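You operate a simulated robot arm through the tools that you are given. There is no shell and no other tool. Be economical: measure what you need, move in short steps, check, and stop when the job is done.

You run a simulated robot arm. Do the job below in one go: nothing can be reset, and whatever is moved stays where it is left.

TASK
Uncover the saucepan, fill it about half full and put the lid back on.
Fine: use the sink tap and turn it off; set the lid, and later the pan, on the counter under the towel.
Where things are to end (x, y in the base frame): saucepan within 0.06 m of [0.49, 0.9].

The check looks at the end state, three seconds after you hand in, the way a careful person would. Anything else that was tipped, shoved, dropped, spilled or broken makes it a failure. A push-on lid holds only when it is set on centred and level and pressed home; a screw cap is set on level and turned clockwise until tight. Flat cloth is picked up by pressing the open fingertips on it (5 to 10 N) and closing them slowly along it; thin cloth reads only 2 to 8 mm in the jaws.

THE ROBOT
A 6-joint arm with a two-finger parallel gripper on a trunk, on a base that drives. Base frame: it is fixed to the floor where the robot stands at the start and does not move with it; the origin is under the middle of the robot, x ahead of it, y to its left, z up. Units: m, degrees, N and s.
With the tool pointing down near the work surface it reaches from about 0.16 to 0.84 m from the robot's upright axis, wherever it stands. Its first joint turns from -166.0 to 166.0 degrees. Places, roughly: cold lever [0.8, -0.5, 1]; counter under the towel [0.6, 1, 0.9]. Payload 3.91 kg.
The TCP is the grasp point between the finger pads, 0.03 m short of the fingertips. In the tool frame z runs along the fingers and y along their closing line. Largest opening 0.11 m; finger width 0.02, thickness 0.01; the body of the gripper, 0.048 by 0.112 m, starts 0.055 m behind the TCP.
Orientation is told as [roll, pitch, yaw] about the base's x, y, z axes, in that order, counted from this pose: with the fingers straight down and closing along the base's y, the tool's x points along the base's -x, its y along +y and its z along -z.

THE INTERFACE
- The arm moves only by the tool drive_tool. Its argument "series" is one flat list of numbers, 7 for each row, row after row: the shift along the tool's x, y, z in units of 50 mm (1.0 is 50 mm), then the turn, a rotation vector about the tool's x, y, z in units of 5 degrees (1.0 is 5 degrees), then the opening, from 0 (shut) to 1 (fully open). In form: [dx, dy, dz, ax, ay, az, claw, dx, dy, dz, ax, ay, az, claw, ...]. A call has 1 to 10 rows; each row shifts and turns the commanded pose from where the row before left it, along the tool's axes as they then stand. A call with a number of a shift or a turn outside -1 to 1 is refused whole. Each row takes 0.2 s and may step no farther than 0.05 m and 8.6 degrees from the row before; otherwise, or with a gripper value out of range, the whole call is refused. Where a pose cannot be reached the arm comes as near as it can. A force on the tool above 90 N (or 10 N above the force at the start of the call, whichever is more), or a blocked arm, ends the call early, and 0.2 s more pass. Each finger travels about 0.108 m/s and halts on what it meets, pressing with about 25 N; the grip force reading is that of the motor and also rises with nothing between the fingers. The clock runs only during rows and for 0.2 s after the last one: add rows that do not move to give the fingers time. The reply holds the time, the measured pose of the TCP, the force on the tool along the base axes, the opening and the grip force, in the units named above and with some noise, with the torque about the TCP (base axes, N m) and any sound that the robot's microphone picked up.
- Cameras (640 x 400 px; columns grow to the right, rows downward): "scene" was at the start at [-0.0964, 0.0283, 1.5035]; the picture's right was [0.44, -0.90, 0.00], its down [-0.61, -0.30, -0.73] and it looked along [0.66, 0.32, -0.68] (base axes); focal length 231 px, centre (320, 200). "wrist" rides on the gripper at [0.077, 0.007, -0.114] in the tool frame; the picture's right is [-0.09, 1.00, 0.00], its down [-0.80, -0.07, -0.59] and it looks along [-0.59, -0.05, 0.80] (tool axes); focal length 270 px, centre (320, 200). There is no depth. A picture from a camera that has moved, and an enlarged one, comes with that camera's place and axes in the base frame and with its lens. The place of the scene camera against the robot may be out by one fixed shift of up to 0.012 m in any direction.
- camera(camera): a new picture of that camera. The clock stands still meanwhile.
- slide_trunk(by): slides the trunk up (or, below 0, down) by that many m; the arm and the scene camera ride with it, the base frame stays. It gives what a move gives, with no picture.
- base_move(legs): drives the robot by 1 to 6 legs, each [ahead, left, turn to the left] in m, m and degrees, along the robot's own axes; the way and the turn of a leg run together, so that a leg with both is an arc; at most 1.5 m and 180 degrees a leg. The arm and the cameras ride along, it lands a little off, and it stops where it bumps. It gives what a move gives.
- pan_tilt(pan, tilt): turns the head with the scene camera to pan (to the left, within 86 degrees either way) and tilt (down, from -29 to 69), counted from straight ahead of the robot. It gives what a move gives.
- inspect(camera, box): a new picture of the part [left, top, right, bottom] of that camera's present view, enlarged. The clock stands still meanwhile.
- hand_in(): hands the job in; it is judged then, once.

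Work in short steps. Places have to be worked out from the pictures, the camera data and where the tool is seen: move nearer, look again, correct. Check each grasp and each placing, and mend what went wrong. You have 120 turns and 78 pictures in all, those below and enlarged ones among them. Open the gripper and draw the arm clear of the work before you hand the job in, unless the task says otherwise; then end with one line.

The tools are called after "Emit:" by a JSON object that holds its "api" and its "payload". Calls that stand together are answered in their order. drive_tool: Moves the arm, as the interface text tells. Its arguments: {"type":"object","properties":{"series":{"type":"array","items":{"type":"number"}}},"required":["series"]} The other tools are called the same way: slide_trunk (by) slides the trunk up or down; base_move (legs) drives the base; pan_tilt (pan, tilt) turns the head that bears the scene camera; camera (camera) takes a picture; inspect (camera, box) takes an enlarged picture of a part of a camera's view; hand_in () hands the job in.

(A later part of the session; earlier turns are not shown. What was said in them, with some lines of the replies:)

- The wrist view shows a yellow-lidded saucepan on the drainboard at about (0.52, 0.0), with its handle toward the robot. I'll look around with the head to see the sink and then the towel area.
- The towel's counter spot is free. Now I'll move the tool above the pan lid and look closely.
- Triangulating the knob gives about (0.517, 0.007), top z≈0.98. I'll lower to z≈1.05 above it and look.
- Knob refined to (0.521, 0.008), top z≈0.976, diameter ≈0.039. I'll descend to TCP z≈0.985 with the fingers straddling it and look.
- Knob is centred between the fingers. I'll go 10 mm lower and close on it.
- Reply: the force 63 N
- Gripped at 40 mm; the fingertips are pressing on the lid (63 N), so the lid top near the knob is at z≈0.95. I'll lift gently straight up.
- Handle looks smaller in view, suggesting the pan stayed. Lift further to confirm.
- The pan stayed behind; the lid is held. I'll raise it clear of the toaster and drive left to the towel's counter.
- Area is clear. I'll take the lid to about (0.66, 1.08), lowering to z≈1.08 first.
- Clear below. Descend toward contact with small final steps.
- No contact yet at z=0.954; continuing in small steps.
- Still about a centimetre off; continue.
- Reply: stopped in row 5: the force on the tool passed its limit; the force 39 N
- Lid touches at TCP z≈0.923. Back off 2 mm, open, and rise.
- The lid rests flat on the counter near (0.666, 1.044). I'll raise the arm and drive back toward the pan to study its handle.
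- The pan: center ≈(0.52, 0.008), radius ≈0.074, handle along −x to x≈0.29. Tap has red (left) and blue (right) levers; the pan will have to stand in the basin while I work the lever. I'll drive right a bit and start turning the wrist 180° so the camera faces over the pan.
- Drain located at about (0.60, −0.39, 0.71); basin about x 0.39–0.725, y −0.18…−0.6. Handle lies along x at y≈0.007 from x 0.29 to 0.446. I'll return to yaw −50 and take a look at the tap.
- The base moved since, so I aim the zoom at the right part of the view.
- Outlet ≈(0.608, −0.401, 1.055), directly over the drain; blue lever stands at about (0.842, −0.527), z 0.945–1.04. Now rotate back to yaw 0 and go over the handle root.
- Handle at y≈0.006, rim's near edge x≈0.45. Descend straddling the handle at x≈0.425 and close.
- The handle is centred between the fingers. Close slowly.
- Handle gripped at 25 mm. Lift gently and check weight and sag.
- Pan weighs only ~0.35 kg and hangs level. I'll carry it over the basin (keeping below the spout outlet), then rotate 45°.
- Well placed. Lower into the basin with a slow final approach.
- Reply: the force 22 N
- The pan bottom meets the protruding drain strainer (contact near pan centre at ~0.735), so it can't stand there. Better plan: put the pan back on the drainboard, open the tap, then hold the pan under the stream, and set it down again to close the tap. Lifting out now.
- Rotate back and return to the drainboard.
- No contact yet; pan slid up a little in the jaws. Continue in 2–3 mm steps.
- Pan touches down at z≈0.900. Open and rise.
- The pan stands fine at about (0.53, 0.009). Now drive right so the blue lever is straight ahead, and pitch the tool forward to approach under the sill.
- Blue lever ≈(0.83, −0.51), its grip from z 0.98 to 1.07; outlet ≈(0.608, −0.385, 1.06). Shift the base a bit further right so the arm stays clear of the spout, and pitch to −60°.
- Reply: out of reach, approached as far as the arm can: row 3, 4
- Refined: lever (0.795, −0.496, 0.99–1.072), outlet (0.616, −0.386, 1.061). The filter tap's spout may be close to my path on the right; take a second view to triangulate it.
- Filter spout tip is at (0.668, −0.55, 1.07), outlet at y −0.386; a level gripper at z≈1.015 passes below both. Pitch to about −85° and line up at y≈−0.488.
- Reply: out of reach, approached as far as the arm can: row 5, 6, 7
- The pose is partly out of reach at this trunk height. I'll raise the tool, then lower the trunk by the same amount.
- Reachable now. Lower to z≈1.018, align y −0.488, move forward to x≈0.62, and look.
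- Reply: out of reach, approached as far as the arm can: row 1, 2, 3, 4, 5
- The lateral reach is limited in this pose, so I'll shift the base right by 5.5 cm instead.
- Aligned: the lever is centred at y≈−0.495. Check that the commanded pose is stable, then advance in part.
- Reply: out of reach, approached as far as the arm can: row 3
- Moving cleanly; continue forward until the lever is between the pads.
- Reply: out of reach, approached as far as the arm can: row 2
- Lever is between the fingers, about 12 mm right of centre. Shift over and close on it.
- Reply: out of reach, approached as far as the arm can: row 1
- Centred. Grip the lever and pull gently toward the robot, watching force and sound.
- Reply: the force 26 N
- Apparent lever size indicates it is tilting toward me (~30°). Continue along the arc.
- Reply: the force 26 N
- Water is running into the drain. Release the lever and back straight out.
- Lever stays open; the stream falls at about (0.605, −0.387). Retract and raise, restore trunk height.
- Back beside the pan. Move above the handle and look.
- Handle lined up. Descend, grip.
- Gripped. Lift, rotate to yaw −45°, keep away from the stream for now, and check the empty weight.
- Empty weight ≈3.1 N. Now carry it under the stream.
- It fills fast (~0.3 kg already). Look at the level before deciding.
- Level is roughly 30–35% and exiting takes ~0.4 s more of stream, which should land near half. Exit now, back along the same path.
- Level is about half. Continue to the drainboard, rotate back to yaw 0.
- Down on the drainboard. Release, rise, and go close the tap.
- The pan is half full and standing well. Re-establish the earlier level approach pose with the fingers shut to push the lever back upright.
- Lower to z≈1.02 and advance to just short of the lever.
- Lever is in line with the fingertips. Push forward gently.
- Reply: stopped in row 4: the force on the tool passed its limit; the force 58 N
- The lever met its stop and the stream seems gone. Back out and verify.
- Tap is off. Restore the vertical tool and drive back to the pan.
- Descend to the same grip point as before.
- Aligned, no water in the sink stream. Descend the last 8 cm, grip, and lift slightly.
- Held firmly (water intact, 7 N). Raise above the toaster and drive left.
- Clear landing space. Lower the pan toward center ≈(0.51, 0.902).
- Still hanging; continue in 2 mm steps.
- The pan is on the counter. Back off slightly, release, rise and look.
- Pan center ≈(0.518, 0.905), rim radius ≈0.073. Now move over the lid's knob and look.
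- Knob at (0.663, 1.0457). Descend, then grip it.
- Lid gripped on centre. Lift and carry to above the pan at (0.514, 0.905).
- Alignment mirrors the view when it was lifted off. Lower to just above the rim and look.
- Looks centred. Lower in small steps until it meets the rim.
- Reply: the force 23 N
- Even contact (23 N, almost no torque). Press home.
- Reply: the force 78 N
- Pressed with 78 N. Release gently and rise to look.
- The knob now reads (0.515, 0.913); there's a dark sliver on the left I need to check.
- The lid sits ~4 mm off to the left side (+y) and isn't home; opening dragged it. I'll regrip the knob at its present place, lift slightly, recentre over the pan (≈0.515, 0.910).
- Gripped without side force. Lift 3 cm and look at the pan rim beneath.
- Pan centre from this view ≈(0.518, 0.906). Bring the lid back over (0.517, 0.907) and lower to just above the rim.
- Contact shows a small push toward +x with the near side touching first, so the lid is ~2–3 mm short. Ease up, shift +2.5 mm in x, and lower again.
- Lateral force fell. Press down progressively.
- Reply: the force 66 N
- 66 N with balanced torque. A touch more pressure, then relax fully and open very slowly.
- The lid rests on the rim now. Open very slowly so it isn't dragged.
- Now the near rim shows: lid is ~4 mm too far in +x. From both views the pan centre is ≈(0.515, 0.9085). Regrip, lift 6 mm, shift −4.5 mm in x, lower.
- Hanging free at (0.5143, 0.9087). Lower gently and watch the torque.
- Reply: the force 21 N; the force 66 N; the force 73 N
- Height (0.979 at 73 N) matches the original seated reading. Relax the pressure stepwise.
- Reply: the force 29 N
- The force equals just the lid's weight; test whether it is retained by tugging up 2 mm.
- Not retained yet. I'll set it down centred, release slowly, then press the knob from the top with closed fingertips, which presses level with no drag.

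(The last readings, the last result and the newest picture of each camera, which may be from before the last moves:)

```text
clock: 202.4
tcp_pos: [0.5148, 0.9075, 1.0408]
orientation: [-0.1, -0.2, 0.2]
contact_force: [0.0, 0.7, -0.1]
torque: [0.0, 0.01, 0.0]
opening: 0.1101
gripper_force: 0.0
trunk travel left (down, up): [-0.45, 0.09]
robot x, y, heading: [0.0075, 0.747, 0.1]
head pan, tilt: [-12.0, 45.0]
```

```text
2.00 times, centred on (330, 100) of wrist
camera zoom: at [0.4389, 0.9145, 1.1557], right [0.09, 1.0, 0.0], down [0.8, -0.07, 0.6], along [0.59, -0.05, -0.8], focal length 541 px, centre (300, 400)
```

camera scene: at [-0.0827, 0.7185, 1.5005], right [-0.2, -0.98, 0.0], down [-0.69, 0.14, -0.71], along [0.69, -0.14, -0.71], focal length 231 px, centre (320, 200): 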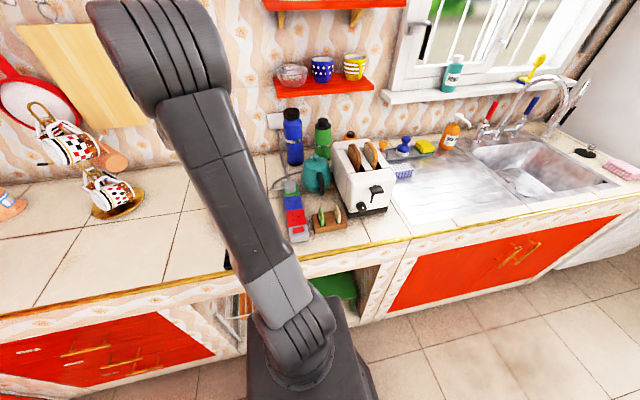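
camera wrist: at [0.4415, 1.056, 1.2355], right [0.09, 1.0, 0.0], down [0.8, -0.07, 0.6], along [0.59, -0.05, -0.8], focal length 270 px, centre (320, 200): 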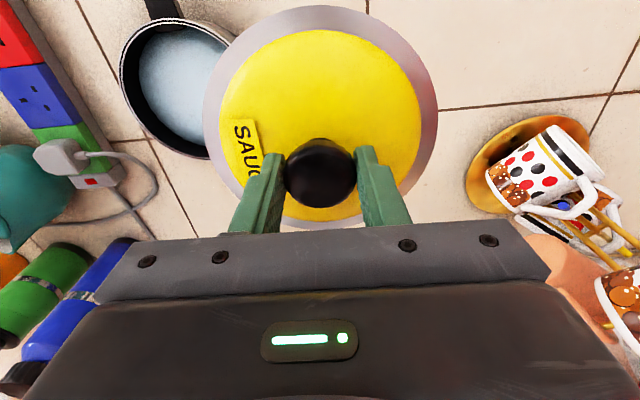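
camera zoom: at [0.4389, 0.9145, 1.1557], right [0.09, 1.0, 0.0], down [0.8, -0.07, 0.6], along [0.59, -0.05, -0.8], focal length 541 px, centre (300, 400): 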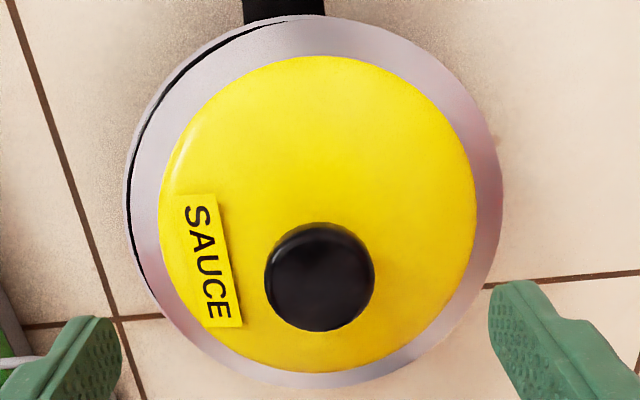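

The lid drifted +y again on release; three views consistently give pan centre ≈(0.515, 0.909). I'll close on the knob with the TCP at y=0.909 (centres y), nudge −2.5 mm in x, and open only slightly so it can't drift.

Emit:
{"api": "drive_tool", "payload": {"series": [0, 0.03, 0.6, 0, 0, 0, 1, 0, 0, 0.54, 0, 0, 0, 0.8, 0, 0, 0, 0, 0, 0, 0.55, 0, 0, 0, 0, 0, 0, 0.43, 0, 0, 0, 0, 0, 0, 0.37, 0, 0, 0, 0, 0, 0, 0.2, 0.05, 0, 0, 0, 0, 0, 0.2, 0, 0, 0, 0, 0, 0, 0.2]}}

```text
clock: 204.2
tcp_pos: [0.5134, 0.9091, 0.9828]
orientation: [-0.3, -0.1, 0.3]
contact_force: [0.1, -0.9, -0.7]
torque: [0.0, 0.02, 0.01]
opening: 0.0395
gripper_force: 25.3
trunk travel left (down, up): [-0.45, 0.09]
robot x, y, heading: [0.0041, 0.7464, 0.0]
head pan, tilt: [-12.0, 45.0]
```

Press down while gripped at the corrected centre.

Emit:
{"api": "drive_tool", "payload": {"series": [0, 0, 0.05, 0, 0, 0, 0.2, 0, 0, 0.05, 0, 0, 0, 0.2, 0, 0, 0.05, 0, 0, 0, 0.2, 0, 0, 0, 0, 0, 0, 0.2]}}

```text
clock: 205.2
tcp_pos: [0.5129, 0.9092, 0.9797]
orientation: [0.1, -0.6, 0.2]
contact_force: [5.7, 4.9, 52.1]
torque: [0.1, 0.68, -0.11]
opening: 0.0395
gripper_force: 25.1
trunk travel left (down, up): [-0.45, 0.09]
robot x, y, heading: [0.0073, 0.7467, 0.3]
head pan, tilt: [-12.0, 45.0]
```

Relax, open just a few millimetres, rise straight up, then close the fingers above the knob.

Emit:
{"api": "drive_tool", "payload": {"series": [0, 0, -0.08, 0, 0, 0, 0.2, 0, 0, -0.05, 0, 0, 0, 0.345, 0, 0, 0, 0, 0, 0, 0.37, 0, 0, 0, 0, 0, 0, 0.385, 0, 0, 0, 0, 0, 0, 0.4, 0, 0, -0.3, 0, 0, 0, 0.41, 0, 0, -0.5, 0, 0, 0, 0.42, 0, 0, -0.5, 0, 0, 0, 0.42, 0, 0, 0, 0, 0, 0, 0, 0, 0, 0, 0, 0, 0, 0]}}

```text
clock: 207.4
tcp_pos: [0.5132, 0.9102, 1.0483]
orientation: [-0.1, -0.1, 0.2]
contact_force: [-0.5, -0.2, 0.4]
torque: [-0.01, 0.03, -0.01]
opening: 0.0002
gripper_force: 24.7
trunk travel left (down, up): [-0.45, 0.09]
robot x, y, heading: [0.0094, 0.7448, 0.3]
head pan, tilt: [-12.0, 45.0]
```

Emit:
{"api": "inspect", "payload": {"camera": "wrist", "box": [220, 0, 440, 200]}}

```text
2.00 times, centred on (330, 100) of wrist
camera zoom: at [0.4377, 0.9168, 1.1638], right [0.09, 1.0, 0.0], down [0.8, -0.07, 0.6], along [0.59, -0.05, -0.8], focal length 541 px, centre (300, 400)
```

zoom: 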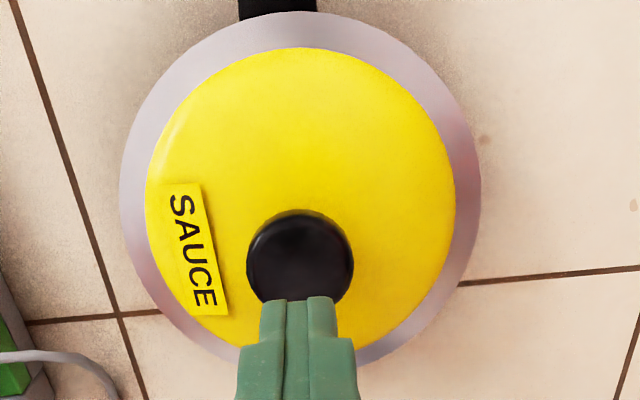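

Now no rim gap: the lid is centred. Press on top of the knob with the closed fingertips.

Emit:
{"api": "drive_tool", "payload": {"series": [0, 0, 0.5, 0, 0, 0, 0, 0, 0, 0.2, 0, 0, 0, 0, 0, 0, 0.06, 0, 0, 0, 0, 0, 0, 0.06, 0, 0, 0, 0, 0, 0, 0.06, 0, 0, 0, 0, 0, 0, 0, 0, 0, 0, 0]}}

```text
clock: 208.8
tcp_pos: [0.5135, 0.9105, 1.0085]
orientation: [0.1, -0.8, 0.2]
contact_force: [2.7, 4.0, 63.4]
torque: [0.09, 0.45, -0.26]
opening: 0.0
gripper_force: 25.3
trunk travel left (down, up): [-0.45, 0.09]
robot x, y, heading: [0.0077, 0.7423, 0.1]
head pan, tilt: [-12.0, 45.0]
```

Emit:
{"api": "drive_tool", "payload": {"series": [0, 0, 0.04, 0, 0, 0, 0, 0, 0, 0, 0, 0, 0, 0]}}

```text
clock: 209.4
tcp_pos: [0.5126, 0.9089, 1.008]
orientation: [0.2, -1.0, 0.3]
contact_force: [2.2, 1.1, 82.2]
torque: [0.01, 0.67, 0.19]
opening: 0.0
gripper_force: 25.1
trunk travel left (down, up): [-0.45, 0.09]
robot x, y, heading: [0.0091, 0.7432, 0.1]
head pan, tilt: [-12.0, 45.0]
```

82 N applied on top, level. To verify it holds, I'll grip the knob again and tug up slightly, reading the force.

Emit:
{"api": "drive_tool", "payload": {"series": [0, 0, -0.4, 0, 0, 0, 0, 0, 0, -0.6, 0, 0, 0, 0.6, 0, 0, 0, 0, 0, 0, 0.6, 0, 0, 0.6, 0, 0, 0, 0.6, 0, 0, 0.6, 0, 0, 0, 0.6, 0, 0, 0.25, 0, 0, 0, 0.6, 0, 0, 0, 0, 0, 0, 0.45, 0, 0, 0, 0, 0, 0, 0.37, 0, 0, 0, 0, 0, 0, 0.2, 0, 0, 0, 0, 0, 0, 0.2]}}

```text
clock: 211.6
tcp_pos: [0.5134, 0.9089, 0.98]
orientation: [-0.1, -0.3, 0.1]
contact_force: [2.9, 0.9, 36.9]
torque: [0.17, 0.22, 0.08]
opening: 0.0393
gripper_force: 24.8
trunk travel left (down, up): [-0.45, 0.09]
robot x, y, heading: [0.0077, 0.7431, 0.3]
head pan, tilt: [-12.0, 45.0]
```

Dome height (0.980) equals the original seated state. Now relieve and tug in tiny steps.

Emit:
{"api": "drive_tool", "payload": {"series": [0, 0, -0.06, 0, 0, 0, 0.2, 0, 0, -0.06, 0, 0, 0, 0.2, 0, 0, 0, 0, 0, 0, 0.2]}}

```text
clock: 212.4
tcp_pos: [0.513, 0.9091, 0.9847]
orientation: [-0.2, 0.1, 0.1]
contact_force: [-0.2, -1.0, -2.1]
torque: [-0.01, -0.02, -0.02]
opening: 0.0396
gripper_force: 24.5
trunk travel left (down, up): [-0.45, 0.09]
robot x, y, heading: [0.0118, 0.7427, 0.2]
head pan, tilt: [-12.0, 45.0]
```

It lifts free with just its own weight, i.e. this lid rests without a latch. Set it back at the same spot, press, open narrowly and rise as before.

Emit:
{"api": "drive_tool", "payload": {"series": [0, 0, 0.06, 0, 0, 0, 0.2, 0, 0, 0.05, 0, 0, 0, 0.2, 0, 0, 0.05, 0, 0, 0, 0.2, 0, 0, 0, 0, 0, 0, 0.2]}}

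```text
clock: 213.4
tcp_pos: [0.5119, 0.9092, 0.9799]
orientation: [0.0, -0.4, 0.2]
contact_force: [3.8, -0.1, 41.7]
torque: [0.01, 0.71, -0.04]
opening: 0.0396
gripper_force: 24.8
trunk travel left (down, up): [-0.45, 0.09]
robot x, y, heading: [0.0102, 0.7436, 0.4]
head pan, tilt: [-12.0, 45.0]
```

Shift +1.5 mm in x toward the estimated centre, press, then narrow release and rise.

Emit:
{"api": "drive_tool", "payload": {"series": [0, 0, -0.06, 0, 0, 0, 0.2, -0.03, 0, 0, 0, 0, 0, 0.2, 0, 0, 0.07, 0, 0, 0, 0.2, 0, 0, 0.04, 0, 0, 0, 0.2, 0, 0, 0, 0, 0, 0, 0.2]}}

Emit:
{"api": "drive_tool", "payload": {"series": [0, 0, -0.08, 0, 0, 0, 0.2, 0, 0, -0.03, 0, 0, 0, 0.345, 0, 0, 0, 0, 0, 0, 0.37, 0, 0, 0, 0, 0, 0, 0.385, 0, 0, 0, 0, 0, 0, 0.4, 0, 0, -0.3, 0, 0, 0, 0.41, 0, 0, -0.5, 0, 0, 0, 0.42, 0, 0, -0.5, 0, 0, 0, 0.42, 0, 0, 0, 0, 0, 0, 0, 0, 0, 0, 0, 0, 0, 0]}}

Emit:
{"api": "drive_tool", "payload": {"series": [0, 0, 0.5, 0, 0, 0, 0, 0, 0, 0.2, 0, 0, 0, 0, 0, 0, 0.06, 0, 0, 0, 0, 0, 0, 0.06, 0, 0, 0, 0, 0, 0, 0.06, 0, 0, 0, 0, 0, 0, 0.03, 0, 0, 0, 0, 0, 0, 0, 0, 0, 0, 0]}}

```text
clock: 214.6
tcp_pos: [0.5124, 0.9086, 0.9791]
orientation: [0.1, -0.8, 0.2]
contact_force: [-2.2, 1.0, 77.3]
torque: [-0.77, 1.33, -0.25]
opening: 0.0398
gripper_force: 24.7
trunk travel left (down, up): [-0.45, 0.09]
robot x, y, heading: [0.0056, 0.7441, 0.3]
head pan, tilt: [-12.0, 45.0]
```

```text
clock: 216.8
tcp_pos: [0.5147, 0.9097, 1.043]
orientation: [-0.1, -0.1, 0.3]
contact_force: [0.1, 0.7, 0.2]
torque: [0.0, 0.0, 0.02]
opening: 0.0001
gripper_force: 24.8
trunk travel left (down, up): [-0.45, 0.09]
robot x, y, heading: [0.0089, 0.741, 0.2]
head pan, tilt: [-12.0, 45.0]
```

```text
clock: 218.4
tcp_pos: [0.5167, 0.9106, 1.0088]
orientation: [0.4, -1.4, 0.3]
contact_force: [-3.5, -1.5, 39.9]
torque: [-0.02, 0.46, 0.07]
opening: 0.0
gripper_force: 25.0
trunk travel left (down, up): [-0.45, 0.09]
robot x, y, heading: [0.0069, 0.7423, 0.2]
head pan, tilt: [-12.0, 45.0]
stopped in row 7: the force on the tool passed its limit (the readings are from after the stop); the commanded pose is now the measured one
```

Pressed home past 90 N, level at the same height. Rise straight up and check centring.

Emit:
{"api": "drive_tool", "payload": {"series": [0, 0, -0.4, 0, 0.28, 0, 0, 0, 0, -0.5, 0, 0, 0, 0, 0, 0, 0, 0, 0, 0, 0]}}

Emit:
{"api": "inspect", "payload": {"camera": "wrist", "box": [220, 0, 440, 200]}}

```text
clock: 219.2
tcp_pos: [0.518, 0.9107, 1.051]
orientation: [0.2, 0.5, 0.2]
contact_force: [0.1, -1.0, 1.4]
torque: [0.02, 0.01, -0.01]
opening: 0.0
gripper_force: 25.1
trunk travel left (down, up): [-0.45, 0.09]
robot x, y, heading: [0.0094, 0.7455, 0.3]
head pan, tilt: [-12.0, 45.0]
```

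```text
2.00 times, centred on (330, 100) of wrist
camera zoom: at [0.4437, 0.9168, 1.1663], right [0.08, 1.0, 0.0], down [0.81, -0.07, 0.59], along [0.58, -0.05, -0.81], focal length 541 px, centre (300, 400)
```

zoom: 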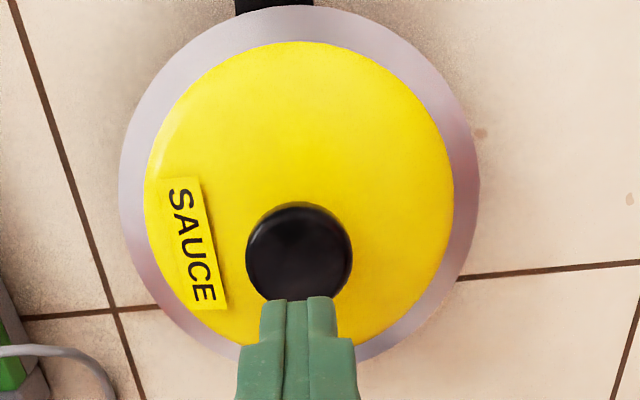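

Lid centred with no rim showing. Draw the arm up and away, open, and take a last scene look.

Emit:
{"api": "drive_tool", "payload": {"series": [0, 0, -0.9, 0, 0, 0, 0, 0, 0, -0.9, 0, 0, 0, 0, 0, 0, -0.9, 0, 0, 0, 1, 0, 0, -0.9, 0, 0, 0, 1, 0.6, -0.6, 0, 0, 0, 0, 1, 0.6, -0.6, 0, 0, 0, 0, 1, 0.6, -0.6, 0, 0, 0, 0, 1, 0.6, -0.6, 0, 0, 0, 0, 1, 0, -0.8, 0, 0, 0, 0, 1, 0, -0.8, 0, 0, 0, 0, 1]}}

Emit:
{"api": "pan_tilt", "payload": {"pan": 8, "tilt": 42}}

Emit:
{"api": "camera", "payload": {"camera": "scene"}}

```text
clock: 221.4
tcp_pos: [0.4001, 0.7094, 1.2272]
orientation: [0.3, 0.5, 0.3]
contact_force: [0.6, 0.6, -0.9]
torque: [-0.01, 0.06, -0.01]
opening: 0.1101
gripper_force: 0.1
trunk travel left (down, up): [-0.45, 0.09]
robot x, y, heading: [0.0073, 0.7401, 0.2]
head pan, tilt: [-12.0, 45.0]
```

```text
clock: 222.2
tcp_pos: [0.3992, 0.7106, 1.2277]
orientation: [0.2, 0.6, 0.2]
contact_force: [0.8, 0.6, 0.0]
torque: [-0.02, 0.01, 0.01]
opening: 0.11
gripper_force: 0.2
trunk travel left (down, up): [-0.45, 0.09]
robot x, y, heading: [0.01, 0.7445, 0.4]
head pan, tilt: [8.0, 42.0]
```

```text
0 pictures are left
camera scene: at [-0.0798, 0.7469, 1.5048], right [0.14, -0.99, 0.0], down [-0.66, -0.1, -0.74], along [0.74, 0.11, -0.67], focal length 231 px, centre (320, 200)
```

scene: 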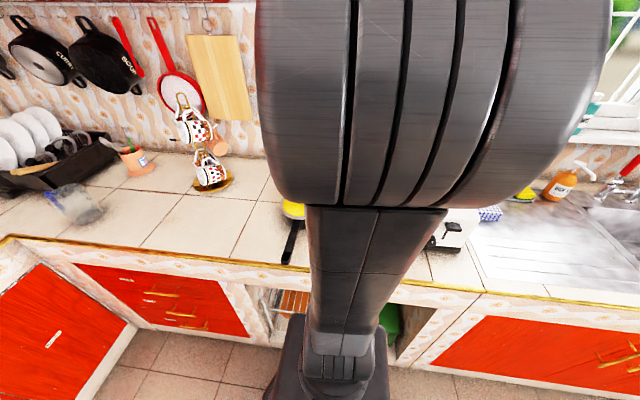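

The pan stands lidded on the counter at about (0.515, 0.91), the tap is off, the gripper is open and the arm is clear, so I'm handing in.

Emit:
{"api": "hand_in", "payload": {}}

```text
The job is handed in.
```

I filled the saucepan about half full with cold water, turned the tap off, and set it on the counter under the towel at about (0.515, 0.91). The lid is back on, centred and pressed down; it sits without latching, since it lifted free under its own weight when I tugged it before the final press.
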